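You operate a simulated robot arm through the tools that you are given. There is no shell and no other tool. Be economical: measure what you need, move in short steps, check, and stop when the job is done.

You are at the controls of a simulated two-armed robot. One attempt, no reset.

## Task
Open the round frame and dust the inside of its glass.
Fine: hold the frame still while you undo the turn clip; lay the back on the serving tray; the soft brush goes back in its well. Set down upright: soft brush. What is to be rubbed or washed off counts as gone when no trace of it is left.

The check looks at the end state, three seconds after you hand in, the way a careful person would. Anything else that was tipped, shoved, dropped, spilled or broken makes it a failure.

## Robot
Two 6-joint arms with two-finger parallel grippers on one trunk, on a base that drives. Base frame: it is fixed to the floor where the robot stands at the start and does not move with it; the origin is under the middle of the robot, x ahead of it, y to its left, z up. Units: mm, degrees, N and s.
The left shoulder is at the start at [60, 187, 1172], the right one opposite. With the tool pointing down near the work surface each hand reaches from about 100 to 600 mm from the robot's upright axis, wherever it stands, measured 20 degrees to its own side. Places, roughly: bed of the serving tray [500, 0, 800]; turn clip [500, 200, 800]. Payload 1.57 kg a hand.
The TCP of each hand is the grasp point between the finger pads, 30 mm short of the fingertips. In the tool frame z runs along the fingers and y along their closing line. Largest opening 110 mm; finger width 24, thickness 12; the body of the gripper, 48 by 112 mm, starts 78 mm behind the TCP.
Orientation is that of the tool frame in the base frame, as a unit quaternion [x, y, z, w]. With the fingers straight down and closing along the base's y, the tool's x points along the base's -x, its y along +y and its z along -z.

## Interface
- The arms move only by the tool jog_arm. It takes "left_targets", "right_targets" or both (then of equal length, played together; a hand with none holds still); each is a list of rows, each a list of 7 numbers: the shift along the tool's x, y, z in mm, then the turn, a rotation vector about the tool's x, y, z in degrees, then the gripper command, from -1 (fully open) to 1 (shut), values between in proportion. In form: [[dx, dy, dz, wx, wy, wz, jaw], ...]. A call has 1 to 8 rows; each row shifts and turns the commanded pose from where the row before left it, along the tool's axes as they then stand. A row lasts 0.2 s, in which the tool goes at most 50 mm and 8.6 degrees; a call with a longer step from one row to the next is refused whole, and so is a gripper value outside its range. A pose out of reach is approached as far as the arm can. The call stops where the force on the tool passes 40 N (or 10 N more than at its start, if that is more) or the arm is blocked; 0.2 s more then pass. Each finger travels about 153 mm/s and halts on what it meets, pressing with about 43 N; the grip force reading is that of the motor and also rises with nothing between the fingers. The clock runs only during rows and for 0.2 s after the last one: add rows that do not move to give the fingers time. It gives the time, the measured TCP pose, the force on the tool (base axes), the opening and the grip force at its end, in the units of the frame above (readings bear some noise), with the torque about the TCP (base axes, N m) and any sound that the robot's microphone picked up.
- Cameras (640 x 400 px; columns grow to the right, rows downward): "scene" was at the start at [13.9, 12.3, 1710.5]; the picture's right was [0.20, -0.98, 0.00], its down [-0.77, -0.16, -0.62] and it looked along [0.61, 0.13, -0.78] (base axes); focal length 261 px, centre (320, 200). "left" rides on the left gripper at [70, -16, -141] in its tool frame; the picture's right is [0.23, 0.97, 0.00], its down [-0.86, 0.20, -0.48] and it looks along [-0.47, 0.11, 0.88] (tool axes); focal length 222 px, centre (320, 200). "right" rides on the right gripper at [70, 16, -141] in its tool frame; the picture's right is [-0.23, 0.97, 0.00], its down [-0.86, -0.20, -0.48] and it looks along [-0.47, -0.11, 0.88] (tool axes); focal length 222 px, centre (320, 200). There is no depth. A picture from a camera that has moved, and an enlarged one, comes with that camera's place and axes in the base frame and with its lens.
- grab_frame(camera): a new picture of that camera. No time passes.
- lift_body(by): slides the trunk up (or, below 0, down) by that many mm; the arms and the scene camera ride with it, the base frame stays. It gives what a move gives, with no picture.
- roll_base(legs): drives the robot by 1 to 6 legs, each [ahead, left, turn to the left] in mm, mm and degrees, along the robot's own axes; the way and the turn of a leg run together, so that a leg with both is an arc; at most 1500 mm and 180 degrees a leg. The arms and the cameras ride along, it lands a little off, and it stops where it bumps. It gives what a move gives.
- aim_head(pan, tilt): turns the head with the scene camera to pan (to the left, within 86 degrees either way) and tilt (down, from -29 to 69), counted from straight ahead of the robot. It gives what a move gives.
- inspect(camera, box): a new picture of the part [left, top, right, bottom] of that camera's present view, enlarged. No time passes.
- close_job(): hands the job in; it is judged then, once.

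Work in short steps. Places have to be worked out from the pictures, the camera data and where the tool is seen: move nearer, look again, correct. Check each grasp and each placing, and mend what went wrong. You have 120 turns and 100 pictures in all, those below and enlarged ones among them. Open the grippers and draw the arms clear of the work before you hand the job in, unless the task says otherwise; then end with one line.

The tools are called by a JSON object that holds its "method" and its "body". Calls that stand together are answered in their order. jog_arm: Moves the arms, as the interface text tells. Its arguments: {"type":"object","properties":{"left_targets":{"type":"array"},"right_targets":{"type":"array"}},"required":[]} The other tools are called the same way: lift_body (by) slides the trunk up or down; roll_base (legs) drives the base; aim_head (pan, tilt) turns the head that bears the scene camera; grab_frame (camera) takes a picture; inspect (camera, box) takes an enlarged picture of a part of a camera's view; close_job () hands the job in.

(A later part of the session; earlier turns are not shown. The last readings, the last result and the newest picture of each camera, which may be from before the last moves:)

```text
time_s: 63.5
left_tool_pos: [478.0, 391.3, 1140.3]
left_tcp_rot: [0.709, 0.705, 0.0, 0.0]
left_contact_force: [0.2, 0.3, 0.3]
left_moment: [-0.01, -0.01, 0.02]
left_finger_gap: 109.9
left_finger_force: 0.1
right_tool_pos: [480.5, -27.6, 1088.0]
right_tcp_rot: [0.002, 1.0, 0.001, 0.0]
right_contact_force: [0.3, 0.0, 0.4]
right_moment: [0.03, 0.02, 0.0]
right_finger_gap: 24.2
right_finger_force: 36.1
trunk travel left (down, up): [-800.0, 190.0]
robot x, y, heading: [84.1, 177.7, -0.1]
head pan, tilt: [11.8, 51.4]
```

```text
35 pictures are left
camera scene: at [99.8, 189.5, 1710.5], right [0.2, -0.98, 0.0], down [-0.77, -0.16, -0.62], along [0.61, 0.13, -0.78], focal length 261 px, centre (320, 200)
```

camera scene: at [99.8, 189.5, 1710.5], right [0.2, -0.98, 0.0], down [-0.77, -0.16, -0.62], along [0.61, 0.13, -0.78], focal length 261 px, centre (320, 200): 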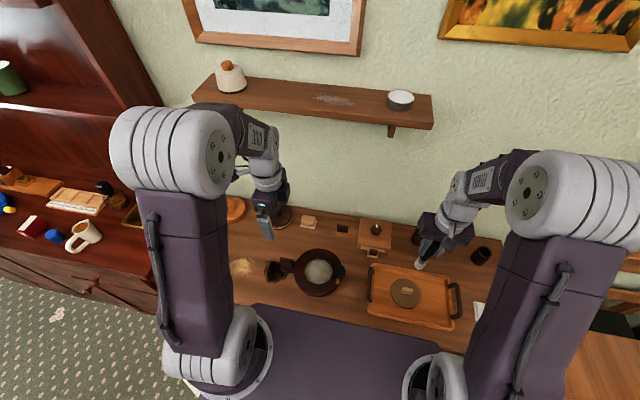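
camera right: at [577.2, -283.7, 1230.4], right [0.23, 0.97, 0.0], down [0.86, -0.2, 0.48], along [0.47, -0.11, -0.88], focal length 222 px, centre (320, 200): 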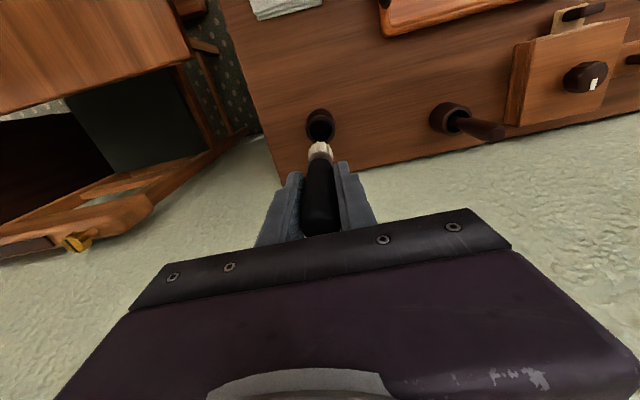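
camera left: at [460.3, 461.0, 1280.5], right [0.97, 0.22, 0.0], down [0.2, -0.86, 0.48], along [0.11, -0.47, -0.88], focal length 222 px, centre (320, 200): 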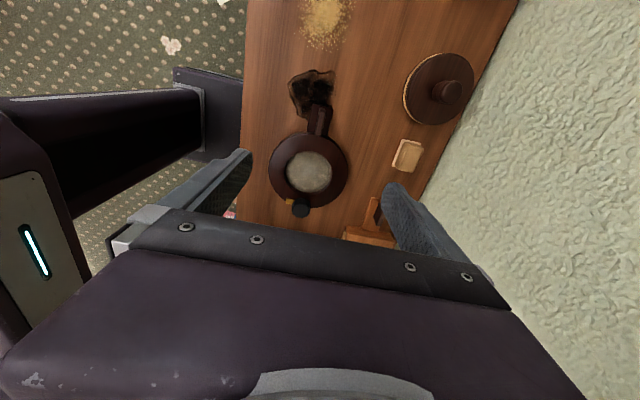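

Left hand is back right over the frame handle (478,391). I lower it to z≈940 and check.

{"method": "jog_arm", "body": {"left_targets": [[0, 0, 40, 0, 0, 0, -1], [0, 0, 40, 0, 0, 0, -1], [0, 0, 40, 0, 0, 0, -1], [0, 0, 40, 0, 0, 0, -1], [0, 0, 40, 0, 0, 0, -1], [0, 0, 30, 0, 0, 0, -1], [0, 0, 0, 0, 0, 0, -1]]}}

{"method": "grab_frame", "body": {"camera": "left"}}

```text
time_s: 65.2
left_tool_pos: [475.1, 392.8, 908.3]
left_tcp_rot: [0.709, 0.705, 0.0, 0.0]
left_contact_force: [1.1, -0.6, 0.0]
left_moment: [-0.01, -0.01, 0.04]
left_finger_gap: 110.1
left_finger_force: 0.0
right_tool_pos: [480.5, -25.7, 1087.6]
right_tcp_rot: [0.003, 1.0, 0.0, 0.0]
right_contact_force: [0.1, 0.0, -0.4]
right_moment: [0.01, -0.01, -0.01]
right_finger_gap: 24.2
right_finger_force: 36.2
trunk travel left (down, up): [-800.0, 190.0]
robot x, y, heading: [86.3, 182.2, -0.4]
head pan, tilt: [11.8, 51.4]
```

```text
34 pictures are left
camera left: at [458.4, 461.9, 1050.0], right [0.97, 0.22, 0.0], down [0.2, -0.86, 0.48], along [0.11, -0.47, -0.88], focal length 222 px, centre (320, 200)
```

left: 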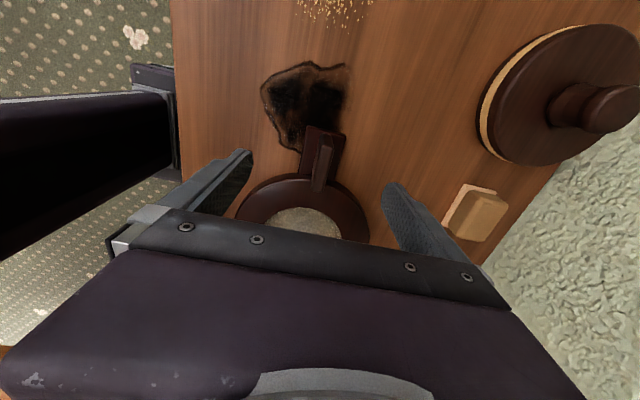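

Aligned; descend 50 mm and grip the handle.

{"method": "jog_arm", "body": {"left_targets": [[1, 1, 30, 0, 0, 0, -1], [0, 0, 20, 0, 0, 0, -1], [0, 0, 0, 0, 0, 0, 0], [0, 0, 0, 0, 0, 0, 0.5], [0, 0, 0, 0, 0, 0, 0.75], [0, 0, 0, 0, 0, 0, 1], [0, 0, 0, 0, 0, 0, 1]]}}

{"method": "inspect", "body": {"camera": "scene", "box": [250, 220, 410, 320]}}

```text
time_s: 66.8
left_tool_pos: [478.1, 393.7, 859.5]
left_tcp_rot: [0.709, 0.705, 0.001, 0.0]
left_contact_force: [-0.8, 0.1, 0.9]
left_moment: [0.13, -0.01, -0.08]
left_finger_gap: 12.7
left_finger_force: 29.7
right_tool_pos: [480.3, -26.6, 1087.7]
right_tcp_rot: [0.003, 1.0, -0.001, 0.0]
right_contact_force: [-0.1, 0.1, -1.9]
right_moment: [-0.02, 0.0, 0.02]
right_finger_gap: 24.1
right_finger_force: 35.9
trunk travel left (down, up): [-800.0, 190.0]
robot x, y, heading: [86.1, 180.0, -0.3]
head pan, tilt: [11.8, 51.4]
```

```text
4.00 times, centred on (330, 270) of scene
camera zoom: at [100.0, 191.8, 1710.5], right [0.2, -0.98, 0.0], down [-0.77, -0.16, -0.62], along [0.61, 0.12, -0.78], focal length 1044 px, centre (280, -80)
```

zoom: 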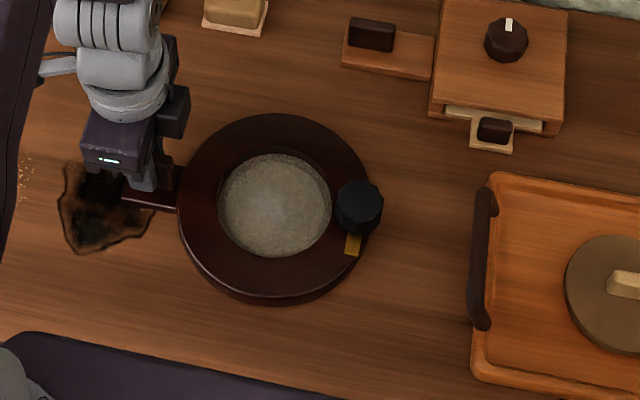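

Frame held again. I rotate the right hand −90° (so its narrow side faces the left hand), then carry the brush over the glass centre ≈(478,272).

{"method": "jog_arm", "body": {"right_targets": [[0, 0, 0, 0, 0, -8.5, 1], [0, 0, 0, 0, 0, -8.5, 1], [0, 0, 0, 0, 0, -8.5, 1], [0, 0, 0, 0, 0, -8.5, 1], [0, 0, 0, 0, 0, -8.5, 1], [0, 0, 0, 0, 0, -8.5, 1], [0, 0, 0, 0, 0, -8.5, 1], [0, 0, 0, 0, 0, -8.5, 1]]}}

{"method": "jog_arm", "body": {"right_targets": [[0, 0, 0, 0, 0, -8, 1], [0, 0, 0, 0, 0, -8, 1], [0, 0, 0, 0, 0, -6, 1], [-45, 0, 10, 0, 0, 0, 1], [-45, 0, 10, 0, 0, 0, 1], [-45, 0, 10, 0, 0, 0, 1], [-45, 0, 10, 0, 0, 0, 1], [0, 0, 0, 0, 0, 0, 1]]}}

{"method": "jog_arm", "body": {"right_targets": [[-40, 0, 15, 0, 0, 0, 1], [-40, 0, 15, 0, 0, 0, 1], [-36, 0, 15, 0, 0, 0, 1], [0, 0, 0, 0, 0, 0, 1]]}}

{"method": "grab_frame", "body": {"camera": "right"}}

{"method": "inspect", "body": {"camera": "scene", "box": [250, 220, 410, 320]}}

```text
time_s: 68.5
left_tool_pos: [478.4, 394.1, 859.5]
left_tcp_rot: [0.709, 0.705, 0.0, 0.0]
left_contact_force: [0.1, 0.2, -0.3]
left_moment: [0.06, -0.02, -0.01]
left_finger_gap: 12.6
left_finger_force: 29.7
right_tool_pos: [481.6, -25.6, 1087.7]
right_tcp_rot: [-0.559, 0.829, 0.0, 0.0]
right_contact_force: [0.2, 0.4, -0.3]
right_moment: [0.02, -0.01, 0.03]
right_finger_gap: 24.3
right_finger_force: 35.9
trunk travel left (down, up): [-800.0, 190.0]
robot x, y, heading: [85.7, 179.1, -0.4]
head pan, tilt: [11.8, 51.4]
```

```text
time_s: 70.3
left_tool_pos: [478.5, 393.6, 859.4]
left_tcp_rot: [0.709, 0.706, -0.001, 0.0]
left_contact_force: [0.3, 0.5, -0.6]
left_moment: [-0.06, -0.01, 0.0]
left_finger_gap: 12.9
left_finger_force: 29.3
right_tool_pos: [482.2, 154.0, 1047.5]
right_tcp_rot: [-0.705, 0.709, 0.0, -0.001]
right_contact_force: [0.2, -0.2, -1.0]
right_moment: [0.03, 0.0, -0.01]
right_finger_gap: 23.8
right_finger_force: 35.4
trunk travel left (down, up): [-800.0, 190.0]
robot x, y, heading: [86.7, 180.5, -0.2]
head pan, tilt: [11.8, 51.4]
```

```text
time_s: 71.3
left_tool_pos: [478.2, 393.9, 859.9]
left_tcp_rot: [0.709, 0.705, 0.0, 0.0]
left_contact_force: [-0.4, 0.8, -0.1]
left_moment: [-0.11, -0.02, 0.03]
left_finger_gap: 12.7
left_finger_force: 29.4
right_tool_pos: [480.4, 270.3, 1001.7]
right_tcp_rot: [-0.705, 0.71, 0.001, 0.0]
right_contact_force: [1.2, 0.0, -0.4]
right_moment: [0.01, -0.01, -0.01]
right_finger_gap: 24.0
right_finger_force: 36.1
trunk travel left (down, up): [-800.0, 190.0]
robot x, y, heading: [86.8, 178.5, -0.4]
head pan, tilt: [11.8, 51.4]
```

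```text
32 pictures are left
camera right: at [464.7, 200.6, 1142.8], right [-0.97, 0.23, 0.0], down [0.2, 0.85, 0.48], along [0.11, 0.47, -0.88], focal length 222 px, centre (320, 200)
```

right: 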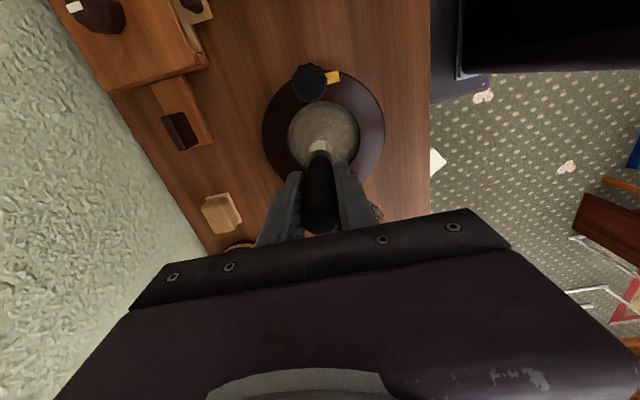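

```text
4.00 times, centred on (330, 270) of scene
camera zoom: at [99.8, 191.6, 1710.5], right [0.2, -0.98, 0.0], down [-0.77, -0.16, -0.62], along [0.61, 0.12, -0.78], focal length 1044 px, centre (280, -80)
```

zoom: 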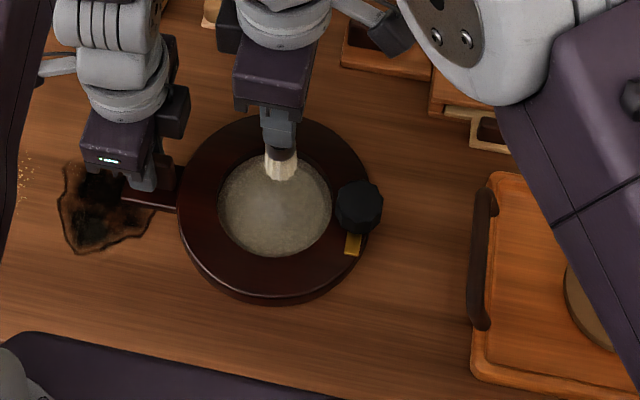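

Bristle tip appears ~137 mm below the TCP (z≈864 now), centred over the glass. I creep downward watching force.

{"method": "jog_arm", "body": {"right_targets": [[-1, 2, 20, 0, 0, 0, 1], [0, 0, 10, 0, 0, 0, 1], [0, 0, 5, 0, 0, 0, 1], [0, 0, 5, 0, 0, 0, 1], [0, 0, 0, 0, 0, 0, 1]]}}

{"method": "inspect", "body": {"camera": "right", "box": [240, 50, 400, 190]}}

```text
time_s: 72.5
left_tool_pos: [478.5, 394.0, 858.2]
left_tcp_rot: [0.709, 0.705, 0.001, 0.001]
left_contact_force: [-1.0, -0.2, -0.5]
left_moment: [0.01, -0.02, -0.07]
left_finger_gap: 13.1
left_finger_force: 29.5
right_tool_pos: [479.9, 271.2, 961.9]
right_tcp_rot: [-0.705, 0.709, 0.001, 0.0]
right_contact_force: [-0.2, -0.2, -1.2]
right_moment: [-0.01, -0.01, 0.03]
right_finger_gap: 23.7
right_finger_force: 36.3
trunk travel left (down, up): [-800.0, 190.0]
robot x, y, heading: [87.4, 180.8, -0.6]
head pan, tilt: [11.8, 51.4]
```

```text
2.86 times, centred on (320, 120) of right
camera zoom: at [462.9, 202.2, 1104.2], right [-0.97, 0.23, 0.0], down [0.2, 0.85, 0.48], along [0.11, 0.47, -0.88], focal length 635 px, centre (320, 429)
```

zoom: 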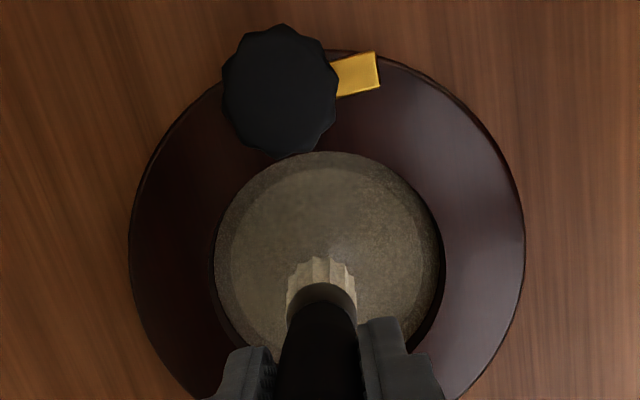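

Not in contact yet. I continue in small steps.

{"method": "jog_arm", "body": {"right_targets": [[0, 0, 3, 0, 0, 0, 1], [0, 0, 3, 0, 0, 0, 1], [0, 0, 3, 0, 0, 0, 1], [0, 0, 3, 0, 0, 0, 1], [0, 0, 0, 0, 0, 0, 1]]}}

{"method": "jog_arm", "body": {"right_targets": [[0, 0, 2, 0, 0, 0, 1], [0, 0, 2, 0, 0, 0, 1], [0, 0, 2, 0, 0, 0, 1], [0, 0, 0, 0, 0, 0, 1]]}}

{"method": "inspect", "body": {"camera": "right", "box": [240, 50, 400, 190]}}

```text
time_s: 73.8
left_tool_pos: [478.4, 394.4, 859.2]
left_tcp_rot: [0.709, 0.705, 0.001, 0.0]
left_contact_force: [0.0, -0.3, -1.1]
left_moment: [0.03, -0.02, -0.07]
left_finger_gap: 12.8
left_finger_force: 29.3
right_tool_pos: [480.4, 272.0, 950.2]
right_tcp_rot: [-0.705, 0.709, 0.0, 0.001]
right_contact_force: [0.0, -0.6, -0.1]
right_moment: [0.02, -0.02, -0.03]
right_finger_gap: 23.8
right_finger_force: 35.8
trunk travel left (down, up): [-800.0, 190.0]
robot x, y, heading: [84.9, 178.8, -0.1]
head pan, tilt: [11.8, 51.4]
```

```text
time_s: 74.8
left_tool_pos: [478.0, 394.4, 857.6]
left_tcp_rot: [0.709, 0.705, 0.0, 0.001]
left_contact_force: [-1.1, -0.7, 0.1]
left_moment: [0.0, -0.07, -0.02]
left_finger_gap: 12.8
left_finger_force: 29.2
right_tool_pos: [480.2, 269.8, 944.5]
right_tcp_rot: [-0.705, 0.709, -0.001, -0.001]
right_contact_force: [-0.4, 0.9, -0.9]
right_moment: [0.0, -0.02, -0.01]
right_finger_gap: 23.9
right_finger_force: 35.7
trunk travel left (down, up): [-800.0, 190.0]
robot x, y, heading: [85.5, 183.5, -0.2]
head pan, tilt: [11.8, 51.4]
```

```text
2.86 times, centred on (320, 120) of right
camera zoom: at [463.9, 201.5, 1086.5], right [-0.97, 0.23, 0.0], down [0.2, 0.85, 0.48], along [0.11, 0.47, -0.88], focal length 635 px, centre (320, 429)
```

zoom: 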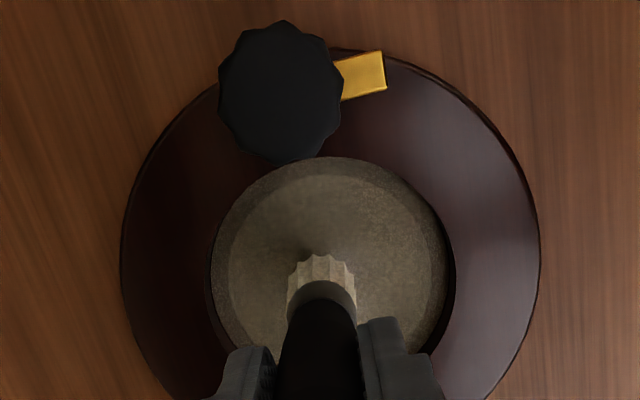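

Still no force. I keep lowering in 3 mm steps.

{"method": "jog_arm", "body": {"right_targets": [[0, 0, 3, 0, 0, 0, 1], [0, 0, 3, 0, 0, 0, 1], [0, 0, 2, 0, 0, 0, 1], [0, 0, 0, 0, 0, 0, 1]]}}

{"method": "jog_arm", "body": {"right_targets": [[0, 0, 2, 0, 0, 0, 1], [0, 0, 2, 0, 0, 0, 1], [0, 0, 0, 0, 0, 0, 1]]}}

{"method": "jog_arm", "body": {"right_targets": [[0, 0, 2, 0, 0, 0, 1], [0, 0, 2, 0, 0, 0, 1], [0, 0, 0, 0, 0, 0, 1]]}}

{"method": "inspect", "body": {"camera": "scene", "box": [280, 240, 360, 300]}}

```text
time_s: 75.8
left_tool_pos: [477.9, 393.5, 858.5]
left_tcp_rot: [0.709, 0.706, 0.0, 0.0]
left_contact_force: [0.2, 0.9, -0.7]
left_moment: [-0.08, -0.01, -0.02]
left_finger_gap: 12.9
left_finger_force: 29.5
right_tool_pos: [479.7, 271.3, 936.6]
right_tcp_rot: [-0.705, 0.709, 0.0, 0.001]
right_contact_force: [0.0, 0.1, -0.5]
right_moment: [0.02, 0.02, 0.01]
right_finger_gap: 24.1
right_finger_force: 36.2
trunk travel left (down, up): [-800.0, 190.0]
robot x, y, heading: [87.9, 174.4, -0.3]
head pan, tilt: [11.8, 51.4]
```

```text
time_s: 76.5
left_tool_pos: [476.4, 394.8, 858.8]
left_tcp_rot: [0.708, 0.706, 0.0, 0.0]
left_contact_force: [2.4, 0.7, -10.2]
left_moment: [0.68, -0.01, 0.21]
left_finger_gap: 12.9
left_finger_force: 29.6
right_tool_pos: [481.2, 270.6, 933.6]
right_tcp_rot: [-0.705, 0.709, -0.001, 0.001]
right_contact_force: [-3.1, -1.9, 19.3]
right_moment: [-0.07, 0.61, 0.04]
right_finger_gap: 23.9
right_finger_force: 35.4
trunk travel left (down, up): [-800.0, 190.0]
robot x, y, heading: [89.0, 180.6, -0.3]
head pan, tilt: [11.8, 51.4]
```

```text
time_s: 77.3
left_tool_pos: [476.5, 395.5, 860.4]
left_tcp_rot: [0.709, 0.705, 0.001, 0.0]
left_contact_force: [1.2, -0.6, -7.3]
left_moment: [-0.76, 0.07, 0.56]
left_finger_gap: 12.7
left_finger_force: 29.7
right_tool_pos: [481.0, 272.2, 929.9]
right_tcp_rot: [-0.705, 0.709, -0.001, 0.002]
right_contact_force: [0.1, -0.9, 30.7]
right_moment: [0.09, -0.76, -0.14]
right_finger_gap: 24.2
right_finger_force: 35.8
trunk travel left (down, up): [-800.0, 190.0]
robot x, y, heading: [88.8, 179.6, -0.5]
head pan, tilt: [11.8, 51.4]
```

```text
6.67 times, centred on (320, 270) of scene
camera zoom: at [97.4, 191.8, 1710.7], right [0.2, -0.98, 0.0], down [-0.76, -0.16, -0.62], along [0.61, 0.12, -0.78], focal length 1740 px, centre (320, -267)
```

zoom: 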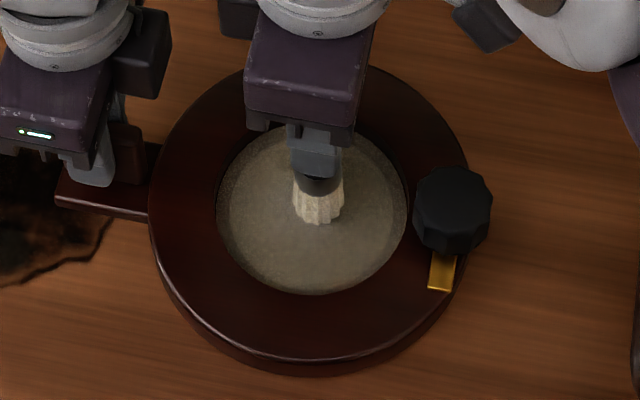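

Contact begins near TCP z≈935. I ease up 3 mm to a light press and sweep a first ring of 18 mm radius.

{"method": "jog_arm", "body": {"right_targets": [[0, 0, -3, 0, 0, 0, 1], [-2.5, -18, 0, 0, 0, 0, 1], [-12.7, 5.3, 0, 0, 0, 0, 1], [-5.3, 12.7, 0, 0, 0, 0, 1], [5.3, 12.7, 0, 0, 0, 0, 1], [12.7, 5.3, 0, 0, 0, 0, 1], [12.7, -5.3, 0, 0, 0, 0, 1], [5.3, -12.7, 0, 0, 0, 0, 1]]}}

{"method": "inspect", "body": {"camera": "scene", "box": [280, 240, 360, 300]}}

```text
time_s: 79.2
left_tool_pos: [478.7, 394.1, 859.5]
left_tcp_rot: [0.708, 0.706, 0.0, 0.0]
left_contact_force: [0.3, 1.1, 0.5]
left_moment: [-0.04, 0.04, 0.06]
left_finger_gap: 12.7
left_finger_force: 29.4
right_tool_pos: [481.3, 254.7, 931.5]
right_tcp_rot: [-0.705, 0.709, 0.001, -0.001]
right_contact_force: [0.1, 0.7, 1.0]
right_moment: [0.02, -0.1, -0.02]
right_finger_gap: 24.1
right_finger_force: 36.3
trunk travel left (down, up): [-800.0, 190.0]
robot x, y, heading: [87.5, 179.3, -0.6]
head pan, tilt: [11.8, 51.4]
```

```text
6.67 times, centred on (320, 270) of scene
camera zoom: at [99.8, 192.0, 1710.5], right [0.2, -0.98, 0.0], down [-0.77, -0.16, -0.62], along [0.61, 0.12, -0.78], focal length 1740 px, centre (320, -267)
```

zoom: 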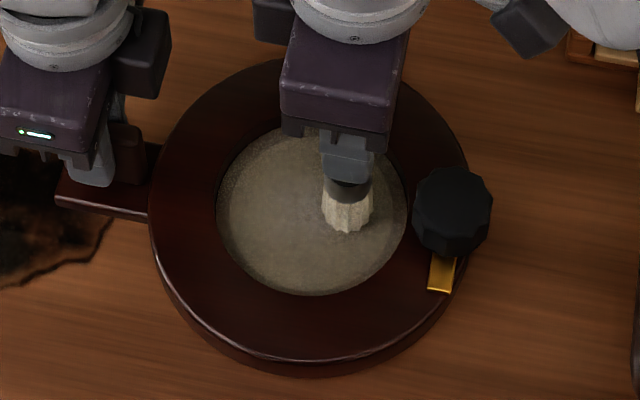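

Force was only ~1 N and dust hardly changed. I press 1.5 mm more and repeat the ring.

{"method": "jog_arm", "body": {"right_targets": [[0, 0, 1.8, 0, 0, 0, 1], [-5.3, -12.7, 0, 0, 0, 0, 1], [-12.7, -5.3, 0, 0, 0, 0, 1], [-12.7, 5.3, 0, 0, 0, 0, 1], [-5.3, 12.7, 0, 0, 0, 0, 1], [5.3, 12.7, 0, 0, 0, 0, 1], [12.7, 5.3, 0, 0, 0, 0, 1], [12.7, -5.3, 0, 0, 0, 0, 1]]}}

{"method": "inspect", "body": {"camera": "scene", "box": [280, 240, 360, 300]}}

```text
time_s: 81.0
left_tool_pos: [478.5, 393.9, 860.2]
left_tcp_rot: [0.709, 0.705, 0.0, -0.001]
left_contact_force: [-0.3, 0.2, 0.5]
left_moment: [-0.44, -0.02, 0.04]
left_finger_gap: 12.8
left_finger_force: 30.0
right_tool_pos: [468.4, 258.7, 930.6]
right_tcp_rot: [-0.705, 0.709, 0.0, 0.0]
right_contact_force: [-0.8, 0.5, -0.2]
right_moment: [0.03, 0.01, 0.03]
right_finger_gap: 23.8
right_finger_force: 35.8
trunk travel left (down, up): [-800.0, 190.0]
robot x, y, heading: [81.3, 180.9, -0.4]
head pan, tilt: [11.8, 51.4]
```

```text
6.67 times, centred on (320, 270) of scene
camera zoom: at [99.7, 191.8, 1710.5], right [0.2, -0.98, 0.0], down [-0.77, -0.16, -0.62], along [0.61, 0.12, -0.78], focal length 1740 px, centre (320, -267)
```

zoom: 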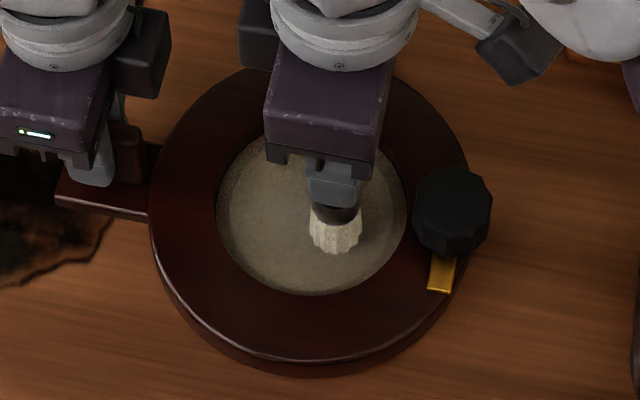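

Force has relaxed to ~0 again. I lower in 1.5 mm steps until a steady press registers.

{"method": "jog_arm", "body": {"right_targets": [[0, 0, 1.5, 0, 0, 0, 1], [0, 0, 0, 0, 0, 0, 1], [0, 0, 0, 0, 0, 0, 1]]}}

{"method": "jog_arm", "body": {"right_targets": [[0, 0, 1.5, 0, 0, 0, 1], [0, 0, 0, 0, 0, 0, 1], [0, 0, 0, 0, 0, 0, 1]]}}

```text
time_s: 81.8
left_tool_pos: [477.9, 394.8, 858.2]
left_tcp_rot: [0.709, 0.705, 0.0, 0.0]
left_contact_force: [0.9, 2.2, -6.1]
left_moment: [0.53, -0.06, 0.14]
left_finger_gap: 12.9
left_finger_force: 30.4
right_tool_pos: [467.5, 259.7, 929.8]
right_tcp_rot: [-0.706, 0.708, -0.001, 0.0]
right_contact_force: [-0.7, -1.7, 15.4]
right_moment: [-0.09, 0.57, 0.0]
right_finger_gap: 23.4
right_finger_force: 35.8
trunk travel left (down, up): [-800.0, 190.0]
robot x, y, heading: [85.5, 182.0, -0.3]
head pan, tilt: [11.8, 51.4]
```

```text
time_s: 82.5
left_tool_pos: [477.3, 393.5, 860.8]
left_tcp_rot: [0.708, 0.706, 0.001, 0.0]
left_contact_force: [2.0, -0.4, -5.4]
left_moment: [-0.58, -0.02, 0.33]
left_finger_gap: 12.8
left_finger_force: 29.6
right_tool_pos: [467.5, 261.6, 929.2]
right_tcp_rot: [-0.705, 0.709, -0.001, 0.001]
right_contact_force: [-2.5, 1.2, 26.7]
right_moment: [0.38, 0.54, -0.05]
right_finger_gap: 23.5
right_finger_force: 36.3
trunk travel left (down, up): [-800.0, 190.0]
robot x, y, heading: [85.1, 176.3, -0.6]
head pan, tilt: [11.8, 51.4]
```

About 27 N steady; I ease 0.7 mm and sweep the ring under this press.

{"method": "jog_arm", "body": {"right_targets": [[0, 0, -0.7, 0, 0, 0, 1], [5.3, -12.7, 0, 0, 0, 0, 1], [-5.3, -12.7, 0, 0, 0, 0, 1], [-12.7, -5.3, 0, 0, 0, 0, 1], [-12.7, 5.3, 0, 0, 0, 0, 1], [-5.3, 12.7, 0, 0, 0, 0, 1], [5.3, 12.7, 0, 0, 0, 0, 1], [12.7, 5.3, 0, 0, 0, 0, 1]]}}

{"method": "inspect", "body": {"camera": "scene", "box": [280, 240, 360, 300]}}

```text
time_s: 84.3
left_tool_pos: [477.1, 393.6, 858.8]
left_tcp_rot: [0.709, 0.705, 0.0, 0.0]
left_contact_force: [-1.1, 0.6, 1.5]
left_moment: [-0.39, -0.12, 0.03]
left_finger_gap: 12.8
left_finger_force: 29.6
right_tool_pos: [462.7, 272.7, 927.7]
right_tcp_rot: [-0.705, 0.709, 0.0, 0.0]
right_contact_force: [0.4, 0.8, -1.6]
right_moment: [0.0, 0.01, -0.01]
right_finger_gap: 23.8
right_finger_force: 35.7
trunk travel left (down, up): [-800.0, 190.0]
robot x, y, heading: [83.6, 182.9, -0.1]
head pan, tilt: [11.8, 51.4]
```

```text
6.67 times, centred on (320, 270) of scene
camera zoom: at [99.4, 192.0, 1710.5], right [0.2, -0.98, 0.0], down [-0.77, -0.16, -0.62], along [0.61, 0.12, -0.78], focal length 1740 px, centre (320, -267)
```

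zoom: 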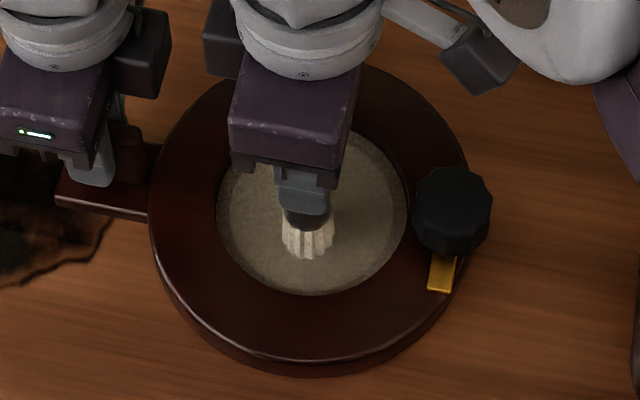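

I enlarge further to judge whether the dust is coming off.

{"method": "inspect", "body": {"camera": "scene", "box": [302, 250, 336, 280]}}

```text
13.33 times, centred on (319, 265) of scene
camera zoom: at [99.4, 192.0, 1710.5], right [0.2, -0.98, 0.0], down [-0.77, -0.16, -0.62], along [0.61, 0.12, -0.78], focal length 3479 px, centre (333, -667)
```

zoom: 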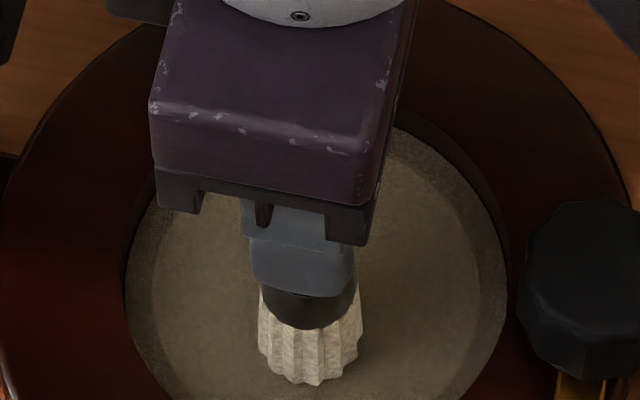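

The centre looks smoother, while grain remains in the outer annulus. I move to a 33 mm ring with a slight press and sweep it.

{"method": "jog_arm", "body": {"right_targets": [[0, 15, 1.3, 0, 0, 0, 1], [16.5, -4.4, 0, 0, 0, 0, 1], [12.1, -12.1, 0, 0, 0, 0, 1], [4.4, -16.5, 0, 0, 0, 0, 1], [-4.4, -16.5, 0, 0, 0, 0, 1], [-12.1, -12.1, 0, 0, 0, 0, 1], [-16.5, -4.4, 0, 0, 0, 0, 1]]}}

{"method": "jog_arm", "body": {"right_targets": [[-16.5, 4.4, 1, 0, 0, 0, 1], [-12.1, 12.1, 0, 0, 0, 0, 1], [-4.4, 16.5, 0, 0, 0, 0, 1], [4.4, 16.5, 0, 0, 0, 0, 1], [12.1, 12.1, 0, 0, 0, 0, 1], [16.5, 4.4, 0, 0, 0, 0, 1]]}}

{"method": "inspect", "body": {"camera": "scene", "box": [302, 250, 336, 280]}}

```text
time_s: 86.0
left_tool_pos: [477.6, 393.6, 859.4]
left_tcp_rot: [0.709, 0.705, 0.0, 0.0]
left_contact_force: [-0.1, 4.8, -0.2]
left_moment: [-0.95, 0.02, 0.31]
left_finger_gap: 12.6
left_finger_force: 29.5
right_tool_pos: [514.4, 271.5, 927.9]
right_tcp_rot: [-0.705, 0.71, -0.001, 0.0]
right_contact_force: [0.0, -5.0, 11.8]
right_moment: [-0.45, -0.01, -0.03]
right_finger_gap: 23.5
right_finger_force: 35.9
trunk travel left (down, up): [-800.0, 190.0]
robot x, y, heading: [85.2, 178.6, -0.3]
head pan, tilt: [11.8, 51.4]
```

```text
time_s: 87.3
left_tool_pos: [476.4, 395.1, 858.7]
left_tcp_rot: [0.709, 0.705, 0.0, 0.0]
left_contact_force: [-0.4, -8.1, -10.8]
left_moment: [0.16, -0.04, 0.3]
left_finger_gap: 12.9
left_finger_force: 30.2
right_tool_pos: [448.9, 274.0, 926.6]
right_tcp_rot: [-0.706, 0.709, 0.0, 0.001]
right_contact_force: [3.0, 9.6, 31.6]
right_moment: [1.12, -0.28, -0.02]
right_finger_gap: 23.3
right_finger_force: 35.3
trunk travel left (down, up): [-800.0, 190.0]
robot x, y, heading: [88.0, 181.9, -0.4]
head pan, tilt: [11.8, 51.4]
```

```text
13.33 times, centred on (319, 265) of scene
camera zoom: at [98.1, 192.2, 1710.5], right [0.2, -0.98, 0.0], down [-0.77, -0.16, -0.62], along [0.61, 0.12, -0.78], focal length 3479 px, centre (333, -667)
```

zoom: 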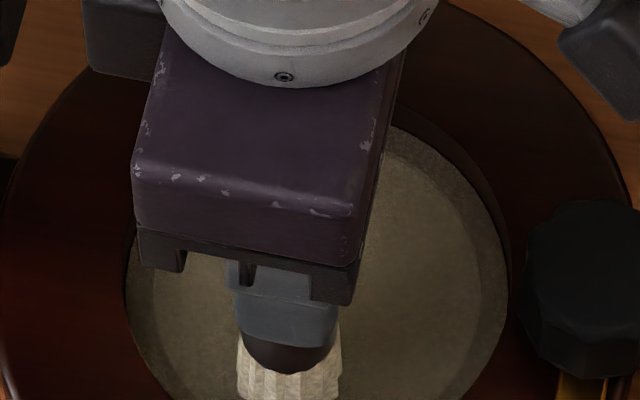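

Real press and drag now. I do a second outer ring, slightly eased, then lift and look.

{"method": "jog_arm", "body": {"right_targets": [[0, 0, -0.8, 0, 0, 0, 1], [16.5, -4.4, 0, 0, 0, 0, 1], [12.1, -12.1, 0, 0, 0, 0, 1], [4.4, -16.5, 0, 0, 0, 0, 1], [-4.4, -16.5, 0, 0, 0, 0, 1], [-12.1, -12.1, 0, 0, 0, 0, 1], [-16.5, -4.4, 0, 0, 0, 0, 1]]}}

{"method": "jog_arm", "body": {"right_targets": [[-16.5, 4.4, 0.5, 0, 0, 0, 1], [-12.1, 12.1, 0, 0, 0, 0, 1], [-4.4, 16.5, 0, 0, 0, 0, 1], [4.4, 16.5, 0, 0, 0, 0, 1], [12.1, 12.1, 0, 0, 0, 0, 1], [16.5, 4.4, 0, 0, 0, 0, 1]]}}

{"method": "jog_arm", "body": {"right_targets": [[0, -33, -40, 0, 0, 0, 1], [20, 0, -40, 0, 0, 0, 1], [45, 0, 0, 0, 0, 0, 1], [45, 0, 0, 0, 0, 0, 1], [45, 0, 0, 0, 0, 0, 1], [0, 0, 0, 0, 0, 0, 1]]}}

{"method": "inspect", "body": {"camera": "scene", "box": [297, 244, 341, 284]}}

```text
time_s: 89.0
left_tool_pos: [477.0, 394.3, 859.0]
left_tcp_rot: [0.709, 0.705, -0.001, 0.0]
left_contact_force: [-0.3, 5.6, 4.7]
left_moment: [-0.87, 0.12, 0.18]
left_finger_gap: 12.9
left_finger_force: 30.3
right_tool_pos: [512.9, 274.3, 926.5]
right_tcp_rot: [-0.705, 0.709, 0.0, 0.001]
right_contact_force: [-0.2, -2.0, 6.0]
right_moment: [-0.36, -0.1, -0.02]
right_finger_gap: 23.6
right_finger_force: 35.5
trunk travel left (down, up): [-800.0, 190.0]
robot x, y, heading: [82.7, 177.6, 0.0]
head pan, tilt: [11.8, 51.4]
```

```text
time_s: 90.3
left_tool_pos: [476.4, 394.1, 858.4]
left_tcp_rot: [0.709, 0.705, 0.0, 0.001]
left_contact_force: [1.7, -5.0, -3.7]
left_moment: [0.04, 0.12, 0.19]
left_finger_gap: 12.8
left_finger_force: 30.0
right_tool_pos: [448.4, 277.5, 925.5]
right_tcp_rot: [-0.705, 0.709, 0.0, 0.002]
right_contact_force: [1.1, 9.9, 24.8]
right_moment: [1.04, -0.17, 0.01]
right_finger_gap: 23.5
right_finger_force: 35.4
trunk travel left (down, up): [-800.0, 190.0]
robot x, y, heading: [85.5, 181.0, -0.3]
head pan, tilt: [11.8, 51.4]
```

```text
refused: row 1 steps farther than a row can; nothing moved
```

```text
10.00 times, centred on (319, 264) of scene
camera zoom: at [98.2, 192.5, 1710.6], right [0.2, -0.98, 0.0], down [-0.77, -0.16, -0.62], along [0.61, 0.12, -0.78], focal length 2610 px, centre (330, -440)
```

zoom: 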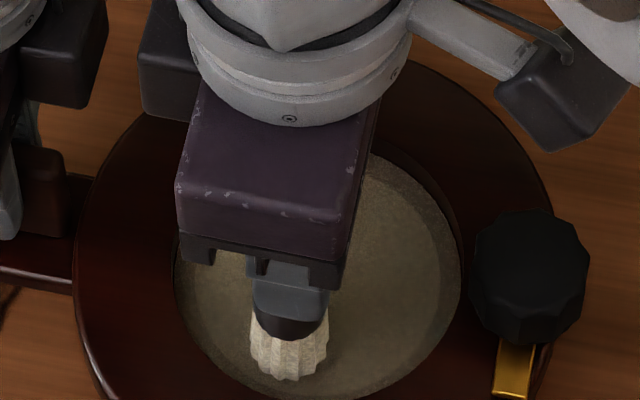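

Row too long; I lift in allowed steps, sweeping back through the centre first, then aside to look.

{"method": "jog_arm", "body": {"right_targets": [[0, -17, 0, 0, 0, 0, 1], [0, -16, 0, 0, 0, 0, 1], [0, 0, -45, 0, 0, 0, 1], [20, 0, -40, 0, 0, 0, 1], [45, 0, 0, 0, 0, 0, 1], [45, 0, 0, 0, 0, 0, 1], [45, 0, 0, 0, 0, 0, 1], [0, 0, 0, 0, 0, 0, 1]]}}

{"method": "inspect", "body": {"camera": "scene", "box": [297, 244, 341, 284]}}

{"method": "inspect", "body": {"camera": "right", "box": [220, 120, 480, 260]}}

```text
time_s: 90.7
left_tool_pos: [476.5, 393.8, 859.2]
left_tcp_rot: [0.708, 0.706, 0.0, 0.001]
left_contact_force: [0.5, 3.9, 0.9]
left_moment: [-0.95, 0.26, 0.07]
left_finger_gap: 12.6
left_finger_force: 29.5
right_tool_pos: [452.0, 273.7, 926.8]
right_tcp_rot: [-0.706, 0.709, 0.0, -0.003]
right_contact_force: [-2.7, -2.1, 15.1]
right_moment: [-0.33, 0.26, -0.02]
right_finger_gap: 23.8
right_finger_force: 35.8
trunk travel left (down, up): [-800.0, 190.0]
robot x, y, heading: [82.9, 180.7, -0.1]
head pan, tilt: [11.8, 51.4]
stopped in row 1 (right hand): the force on the tool passed its limit (the readings are from after the stop); the commanded pose is now the measured one
```

```text
10.00 times, centred on (319, 264) of scene
camera zoom: at [97.5, 192.2, 1710.5], right [0.2, -0.98, 0.0], down [-0.77, -0.16, -0.62], along [0.61, 0.12, -0.78], focal length 2610 px, centre (330, -440)
```

zoom: 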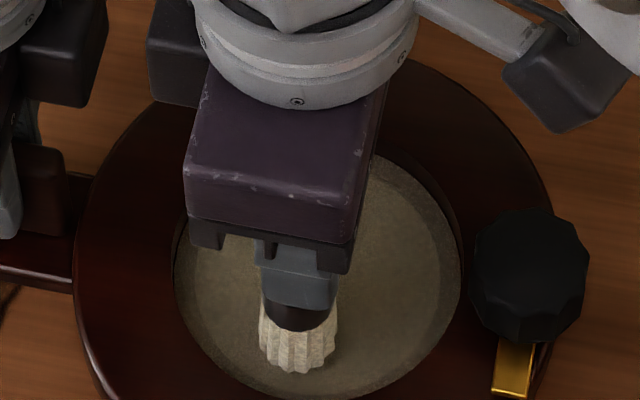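

```text
2.46 times, centred on (350, 190) of right
camera zoom: at [436.0, 204.8, 1068.3], right [-0.97, 0.23, 0.0], down [0.2, 0.86, 0.47], along [0.11, 0.46, -0.88], focal length 547 px, centre (246, 225)
```

zoom: 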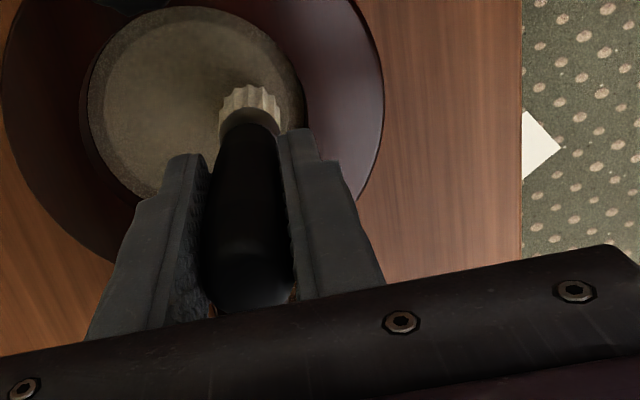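

Stopped on a force spike. I lift straight up first, then go aside, then look.

{"method": "jog_arm", "body": {"right_targets": [[0, 0, -20, 0, 0, 0, 1], [0, 0, -40, 0, 0, 0, 1], [20, 0, -30, 0, 0, 0, 1], [45, 0, 0, 0, 0, 0, 1], [45, 0, 0, 0, 0, 0, 1], [45, 0, 0, 0, 0, 0, 1], [0, 0, 0, 0, 0, 0, 1]]}}

{"method": "inspect", "body": {"camera": "scene", "box": [297, 244, 341, 284]}}

```text
time_s: 92.3
left_tool_pos: [477.2, 394.0, 858.4]
left_tcp_rot: [0.709, 0.706, 0.0, 0.001]
left_contact_force: [-1.1, -0.4, 7.6]
left_moment: [0.32, 0.22, 0.01]
left_finger_gap: 12.5
left_finger_force: 29.2
right_tool_pos: [454.7, 118.9, 1017.3]
right_tcp_rot: [-0.706, 0.709, 0.0, -0.002]
right_contact_force: [1.1, 0.6, -0.5]
right_moment: [-0.02, -0.01, 0.0]
right_finger_gap: 23.8
right_finger_force: 35.9
trunk travel left (down, up): [-800.0, 190.0]
robot x, y, heading: [88.1, 180.5, -0.1]
head pan, tilt: [11.8, 51.4]
```

```text
10.00 times, centred on (319, 264) of scene
camera zoom: at [98.4, 191.2, 1710.5], right [0.2, -0.98, 0.0], down [-0.77, -0.16, -0.62], along [0.61, 0.12, -0.78], focal length 2610 px, centre (330, -440)
```

zoom: 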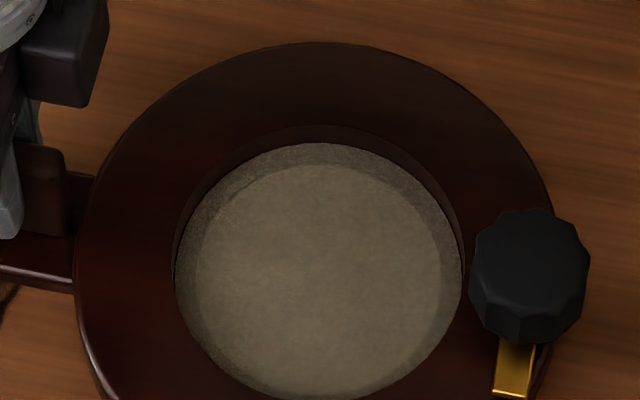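

To compare with the pre-brushing picture, I take the identical crop.

{"method": "inspect", "body": {"camera": "scene", "box": [250, 220, 410, 320]}}

```text
4.00 times, centred on (330, 270) of scene
camera zoom: at [98.4, 191.2, 1710.5], right [0.2, -0.98, 0.0], down [-0.77, -0.16, -0.62], along [0.61, 0.12, -0.78], focal length 1044 px, centre (280, -80)
```

zoom: 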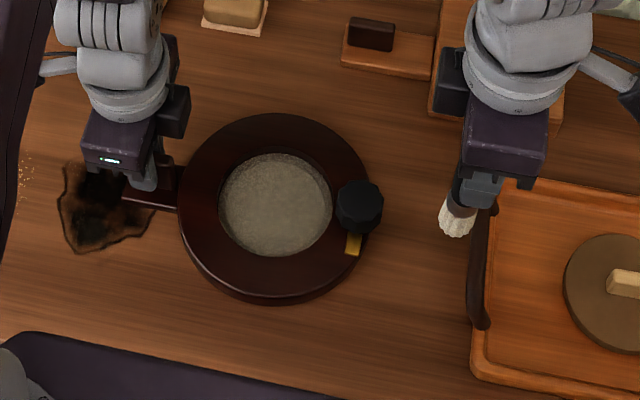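

Compared with before, the film is clearly fainter but still there, so it wears off gradually. I return to the centre of the glass and continue with more passes.

{"method": "jog_arm", "body": {"right_targets": [[-40, -7, 0, 0, 0, 0, 1], [-40, -7, 0, 0, 0, 0, 1], [-40, -7, 0, 0, 0, 0, 1], [-35, -5, 25, 0, 0, 0, 1], [0, 0, 40, 0, 0, 0, 1], [0, 0, 22, 0, 0, 0, 1], [0, 0, 4, 0, 0, 0, 1], [0, 0, 0, 0, 0, 0, 1]]}}

{"method": "jog_arm", "body": {"right_targets": [[0, 0, 1, 0, 0, 0, 1], [0, 0, 0, 0, 0, 0, 1]]}}

```text
time_s: 94.1
left_tool_pos: [478.3, 394.5, 858.7]
left_tcp_rot: [0.709, 0.705, 0.001, 0.0]
left_contact_force: [5.1, -1.2, -13.8]
left_moment: [0.89, 0.23, 0.35]
left_finger_gap: 12.4
left_finger_force: 30.0
right_tool_pos: [479.6, 274.6, 924.9]
right_tcp_rot: [-0.705, 0.709, 0.0, -0.001]
right_contact_force: [-6.0, -0.7, 34.6]
right_moment: [-0.17, 0.61, 0.01]
right_finger_gap: 23.4
right_finger_force: 36.0
trunk travel left (down, up): [-800.0, 190.0]
robot x, y, heading: [85.1, 182.1, -0.0]
head pan, tilt: [11.8, 51.4]
```

```text
time_s: 94.6
left_tool_pos: [477.9, 394.4, 859.6]
left_tcp_rot: [0.708, 0.707, 0.002, 0.002]
left_contact_force: [0.7, 2.1, 0.3]
left_moment: [-0.38, 0.41, 0.25]
left_finger_gap: 12.7
left_finger_force: 30.1
right_tool_pos: [480.9, 276.0, 927.2]
right_tcp_rot: [-0.706, 0.708, 0.0, 0.0]
right_contact_force: [-4.3, -3.0, 13.7]
right_moment: [-0.35, 0.36, -0.01]
right_finger_gap: 23.6
right_finger_force: 35.8
trunk travel left (down, up): [-800.0, 190.0]
robot x, y, heading: [87.6, 182.1, -0.7]
head pan, tilt: [11.8, 51.4]
stopped in row 2 (right hand): the force on the tool passed its limit (the readings are from after the stop); the commanded pose is now the measured one
```

13.7 N now; sweep the 18 mm ring again.

{"method": "jog_arm", "body": {"right_targets": [[2, -18, 0, 0, 0, 0, 1], [-12.7, 5.3, 0, 0, 0, 0, 1], [-5.3, 12.7, 0, 0, 0, 0, 1], [5.3, 12.7, 0, 0, 0, 0, 1], [12.7, 5.3, 0, 0, 0, 0, 1], [12.7, -5.3, 0, 0, 0, 0, 1], [5.3, -12.7, 0, 0, 0, 0, 1], [-5.3, -12.7, 0, 0, 0, 0, 1]]}}

```text
time_s: 96.1
left_tool_pos: [477.6, 393.2, 856.8]
left_tcp_rot: [0.708, 0.706, 0.002, 0.001]
left_contact_force: [-1.0, 4.0, 4.0]
left_moment: [-0.17, 0.53, 0.21]
left_finger_gap: 12.9
left_finger_force: 29.5
right_tool_pos: [470.5, 259.2, 926.8]
right_tcp_rot: [-0.705, 0.709, 0.0, 0.0]
right_contact_force: [-1.6, -3.0, 15.1]
right_moment: [-0.39, 0.22, -0.02]
right_finger_gap: 23.4
right_finger_force: 35.3
trunk travel left (down, up): [-800.0, 190.0]
robot x, y, heading: [83.2, 177.3, -0.2]
head pan, tilt: [11.8, 51.4]
stopped in row 7 (right hand): the force on the tool passed its limit (the readings are from after the stop); the commanded pose is now the measured one
```

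Force crept over the limit mid-ring; I ease 0.8 mm and run the outer ring from here.

{"method": "jog_arm", "body": {"right_targets": [[12, 8.5, -0.8, 0, 0, 0, 1], [6, -19, 0, 0, 0, 0, 1], [-9.7, -23.3, 0, 0, 0, 0, 1], [-23.3, -9.7, 0, 0, 0, 0, 1], [-23.3, 9.7, 0, 0, 0, 0, 1], [-9.7, 23.3, 0, 0, 0, 0, 1], [9.7, 23.3, 0, 0, 0, 0, 1], [23.3, 9.7, 0, 0, 0, 0, 1]]}}

```text
time_s: 97.9
left_tool_pos: [477.1, 394.5, 859.5]
left_tcp_rot: [0.709, 0.705, 0.001, 0.001]
left_contact_force: [-2.2, -0.6, 10.8]
left_moment: [0.23, 0.48, 0.24]
left_finger_gap: 12.8
left_finger_force: 29.6
right_tool_pos: [447.1, 275.9, 926.7]
right_tcp_rot: [-0.705, 0.709, 0.001, 0.001]
right_contact_force: [0.8, 4.8, 12.6]
right_moment: [0.5, -0.1, 0.03]
right_finger_gap: 23.3
right_finger_force: 35.8
trunk travel left (down, up): [-800.0, 190.0]
robot x, y, heading: [87.7, 177.8, -0.0]
head pan, tilt: [11.8, 51.4]
```

Full ring without stop, ~12 N. I repeat the outer ring.

{"method": "jog_arm", "body": {"right_targets": [[23.3, -9.7, 0, 0, 0, 0, 1], [9.7, -23.3, 0, 0, 0, 0, 1], [-9.7, -23.3, 0, 0, 0, 0, 1], [-23.3, -9.7, 0, 0, 0, 0, 1], [-23.3, 9.7, 0, 0, 0, 0, 1], [-9.7, 23.3, 0, 0, 0, 0, 1], [9.7, 23.3, 0, 0, 0, 0, 1], [23.3, 9.7, 0, 0, 0, 0, 1]]}}

{"method": "jog_arm", "body": {"right_targets": [[23.3, -9.7, 0, 0, 0, 0, 1], [9.7, -23.3, 0, 0, 0, 0, 1], [-9.7, -23.3, 0, 0, 0, 0, 1], [-23.3, -9.7, 0, 0, 0, 0, 1], [-23.3, 9.7, 0, 0, 0, 0, 1], [-9.7, 23.3, 0, 0, 0, 0, 1], [9.7, 23.3, 0, 0, 0, 0, 1], [23.3, 9.7, 0, 0, 0, 0, 1]]}}

{"method": "inspect", "body": {"camera": "scene", "box": [250, 220, 410, 320]}}

```text
time_s: 99.7
left_tool_pos: [477.5, 392.6, 858.8]
left_tcp_rot: [0.709, 0.705, 0.001, 0.001]
left_contact_force: [-3.9, -1.3, 13.0]
left_moment: [0.01, 0.42, 0.22]
left_finger_gap: 12.7
left_finger_force: 29.5
right_tool_pos: [447.4, 273.9, 926.0]
right_tcp_rot: [-0.705, 0.709, 0.001, -0.002]
right_contact_force: [0.5, 2.8, 6.1]
right_moment: [0.21, -0.06, 0.01]
right_finger_gap: 23.7
right_finger_force: 35.7
trunk travel left (down, up): [-800.0, 190.0]
robot x, y, heading: [85.0, 178.2, -0.5]
head pan, tilt: [11.8, 51.4]
```

```text
time_s: 101.5
left_tool_pos: [478.6, 393.4, 858.9]
left_tcp_rot: [0.709, 0.705, 0.001, 0.001]
left_contact_force: [-3.5, -2.1, 12.4]
left_moment: [0.08, 0.43, 0.11]
left_finger_gap: 12.8
left_finger_force: 29.5
right_tool_pos: [447.2, 273.9, 926.0]
right_tcp_rot: [-0.705, 0.709, 0.002, -0.001]
right_contact_force: [1.0, 1.7, 5.2]
right_moment: [0.19, -0.02, 0.0]
right_finger_gap: 23.7
right_finger_force: 35.9
trunk travel left (down, up): [-800.0, 190.0]
robot x, y, heading: [83.3, 178.0, 0.0]
head pan, tilt: [11.8, 51.4]
```

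```text
4.00 times, centred on (330, 270) of scene
camera zoom: at [96.9, 191.2, 1710.5], right [0.2, -0.98, 0.0], down [-0.76, -0.16, -0.63], along [0.61, 0.13, -0.78], focal length 1044 px, centre (280, -80)
```

zoom: 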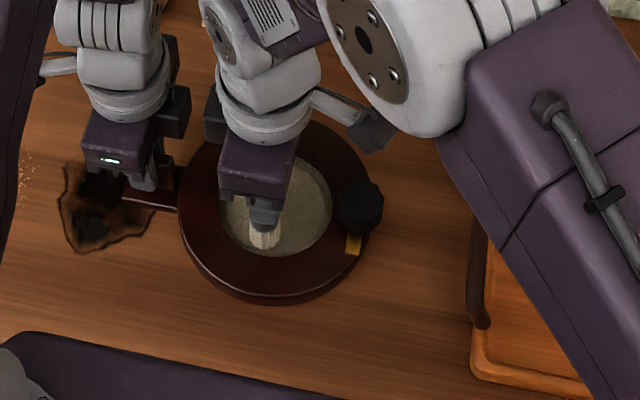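

Steady. Now the mid ring again with a touch more press, then through the centre.

{"method": "jog_arm", "body": {"right_targets": [[0, -15, 0.6, 0, 0, 0, 1], [12.7, -5.3, 0, 0, 0, 0, 1], [5.3, -12.7, 0, 0, 0, 0, 1], [-5.3, -12.7, 0, 0, 0, 0, 1], [-12.7, -5.3, 0, 0, 0, 0, 1], [-12.7, 5.3, 0, 0, 0, 0, 1], [-5.3, 12.7, 0, 0, 0, 0, 1], [5.3, 12.7, 0, 0, 0, 0, 1]]}}

{"method": "jog_arm", "body": {"right_targets": [[12.7, 5.3, 0, 0, 0, 0, 1], [0, -18, 0, 0, 0, 0, 1], [0, -18, 0, 0, 0, 0, 1], [0, 18, 0, 0, 0, 0, 1], [18, 0, 0, 0, 0, 0, 1], [-18, 0, 0, 0, 0, 0, 1], [-18, 0, 0, 0, 0, 0, 1], [18, 0, 0, 0, 0, 0, 1]]}}

```text
time_s: 103.3
left_tool_pos: [477.4, 393.1, 860.7]
left_tcp_rot: [0.708, 0.706, 0.001, 0.001]
left_contact_force: [-2.9, -1.0, 8.7]
left_moment: [-0.15, 0.34, 0.12]
left_finger_gap: 12.8
left_finger_force: 29.4
right_tool_pos: [469.2, 288.4, 925.5]
right_tcp_rot: [-0.705, 0.709, 0.0, 0.0]
right_contact_force: [4.8, 1.3, 12.4]
right_moment: [0.2, -0.44, 0.0]
right_finger_gap: 23.1
right_finger_force: 35.4
trunk travel left (down, up): [-800.0, 190.0]
robot x, y, heading: [85.1, 177.8, -0.5]
head pan, tilt: [11.8, 51.4]
```

```text
time_s: 105.1
left_tool_pos: [477.4, 393.7, 857.9]
left_tcp_rot: [0.71, 0.705, 0.001, 0.001]
left_contact_force: [-0.5, -7.0, -0.1]
left_moment: [-0.17, 0.43, 0.15]
left_finger_gap: 13.0
left_finger_force: 29.3
right_tool_pos: [482.1, 276.0, 925.2]
right_tcp_rot: [-0.706, 0.709, 0.001, 0.002]
right_contact_force: [0.1, 8.5, 21.6]
right_moment: [0.96, -0.03, 0.02]
right_finger_gap: 23.4
right_finger_force: 35.9
trunk travel left (down, up): [-800.0, 190.0]
robot x, y, heading: [86.8, 180.3, -0.3]
head pan, tilt: [11.8, 51.4]
```

Good. Another outer ring, at 35 mm radius, starting from +x.

{"method": "jog_arm", "body": {"right_targets": [[1, -35, -0.5, 0, 0, 0, 1], [-24.7, 10.3, 0, 0, 0, 0, 1], [-10.3, 24.7, 0, 0, 0, 0, 1], [10.3, 24.7, 0, 0, 0, 0, 1], [24.7, 10.3, 0, 0, 0, 0, 1], [24.7, -10.3, 0, 0, 0, 0, 1], [10.3, -24.7, 0, 0, 0, 0, 1], [-10.3, -24.7, 0, 0, 0, 0, 1]]}}

{"method": "jog_arm", "body": {"right_targets": [[-24.7, -10.3, 0, 0, 0, 0, 1], [-13.4, 2.7, 0, 0, 0, 0, 1], [-11.3, 7.6, 0, 0, 0, 0, 1], [-7.6, 11.3, 0, 0, 0, 0, 1], [-2.7, 13.4, 0, 0, 0, 0, 1], [2.7, 13.4, 0, 0, 0, 0, 1], [7.6, 11.3, 0, 0, 0, 0, 1], [11.3, 7.6, 0, 0, 0, 0, 1]]}}

```text
time_s: 106.9
left_tool_pos: [476.8, 392.8, 858.9]
left_tcp_rot: [0.709, 0.705, 0.001, 0.001]
left_contact_force: [3.9, 2.5, -5.5]
left_moment: [0.4, 0.73, 0.14]
left_finger_gap: 12.7
left_finger_force: 29.5
right_tool_pos: [504.4, 248.1, 927.0]
right_tcp_rot: [-0.705, 0.709, 0.001, -0.002]
right_contact_force: [-7.0, -3.5, 25.7]
right_moment: [-0.41, 0.78, 0.02]
right_finger_gap: 23.5
right_finger_force: 35.4
trunk travel left (down, up): [-800.0, 190.0]
robot x, y, heading: [81.9, 176.9, -0.0]
head pan, tilt: [11.8, 51.4]
```

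```text
time_s: 108.7
left_tool_pos: [478.0, 393.3, 859.1]
left_tcp_rot: [0.709, 0.705, 0.001, 0.001]
left_contact_force: [-3.8, -0.6, 9.4]
left_moment: [0.27, 0.44, 0.14]
left_finger_gap: 12.7
left_finger_force: 29.9
right_tool_pos: [447.7, 286.1, 925.8]
right_tcp_rot: [-0.706, 0.709, 0.0, 0.001]
right_contact_force: [1.1, 3.2, 7.9]
right_moment: [0.31, -0.14, 0.02]
right_finger_gap: 23.5
right_finger_force: 35.3
trunk travel left (down, up): [-800.0, 190.0]
robot x, y, heading: [82.9, 179.1, -0.2]
head pan, tilt: [11.8, 51.4]
```

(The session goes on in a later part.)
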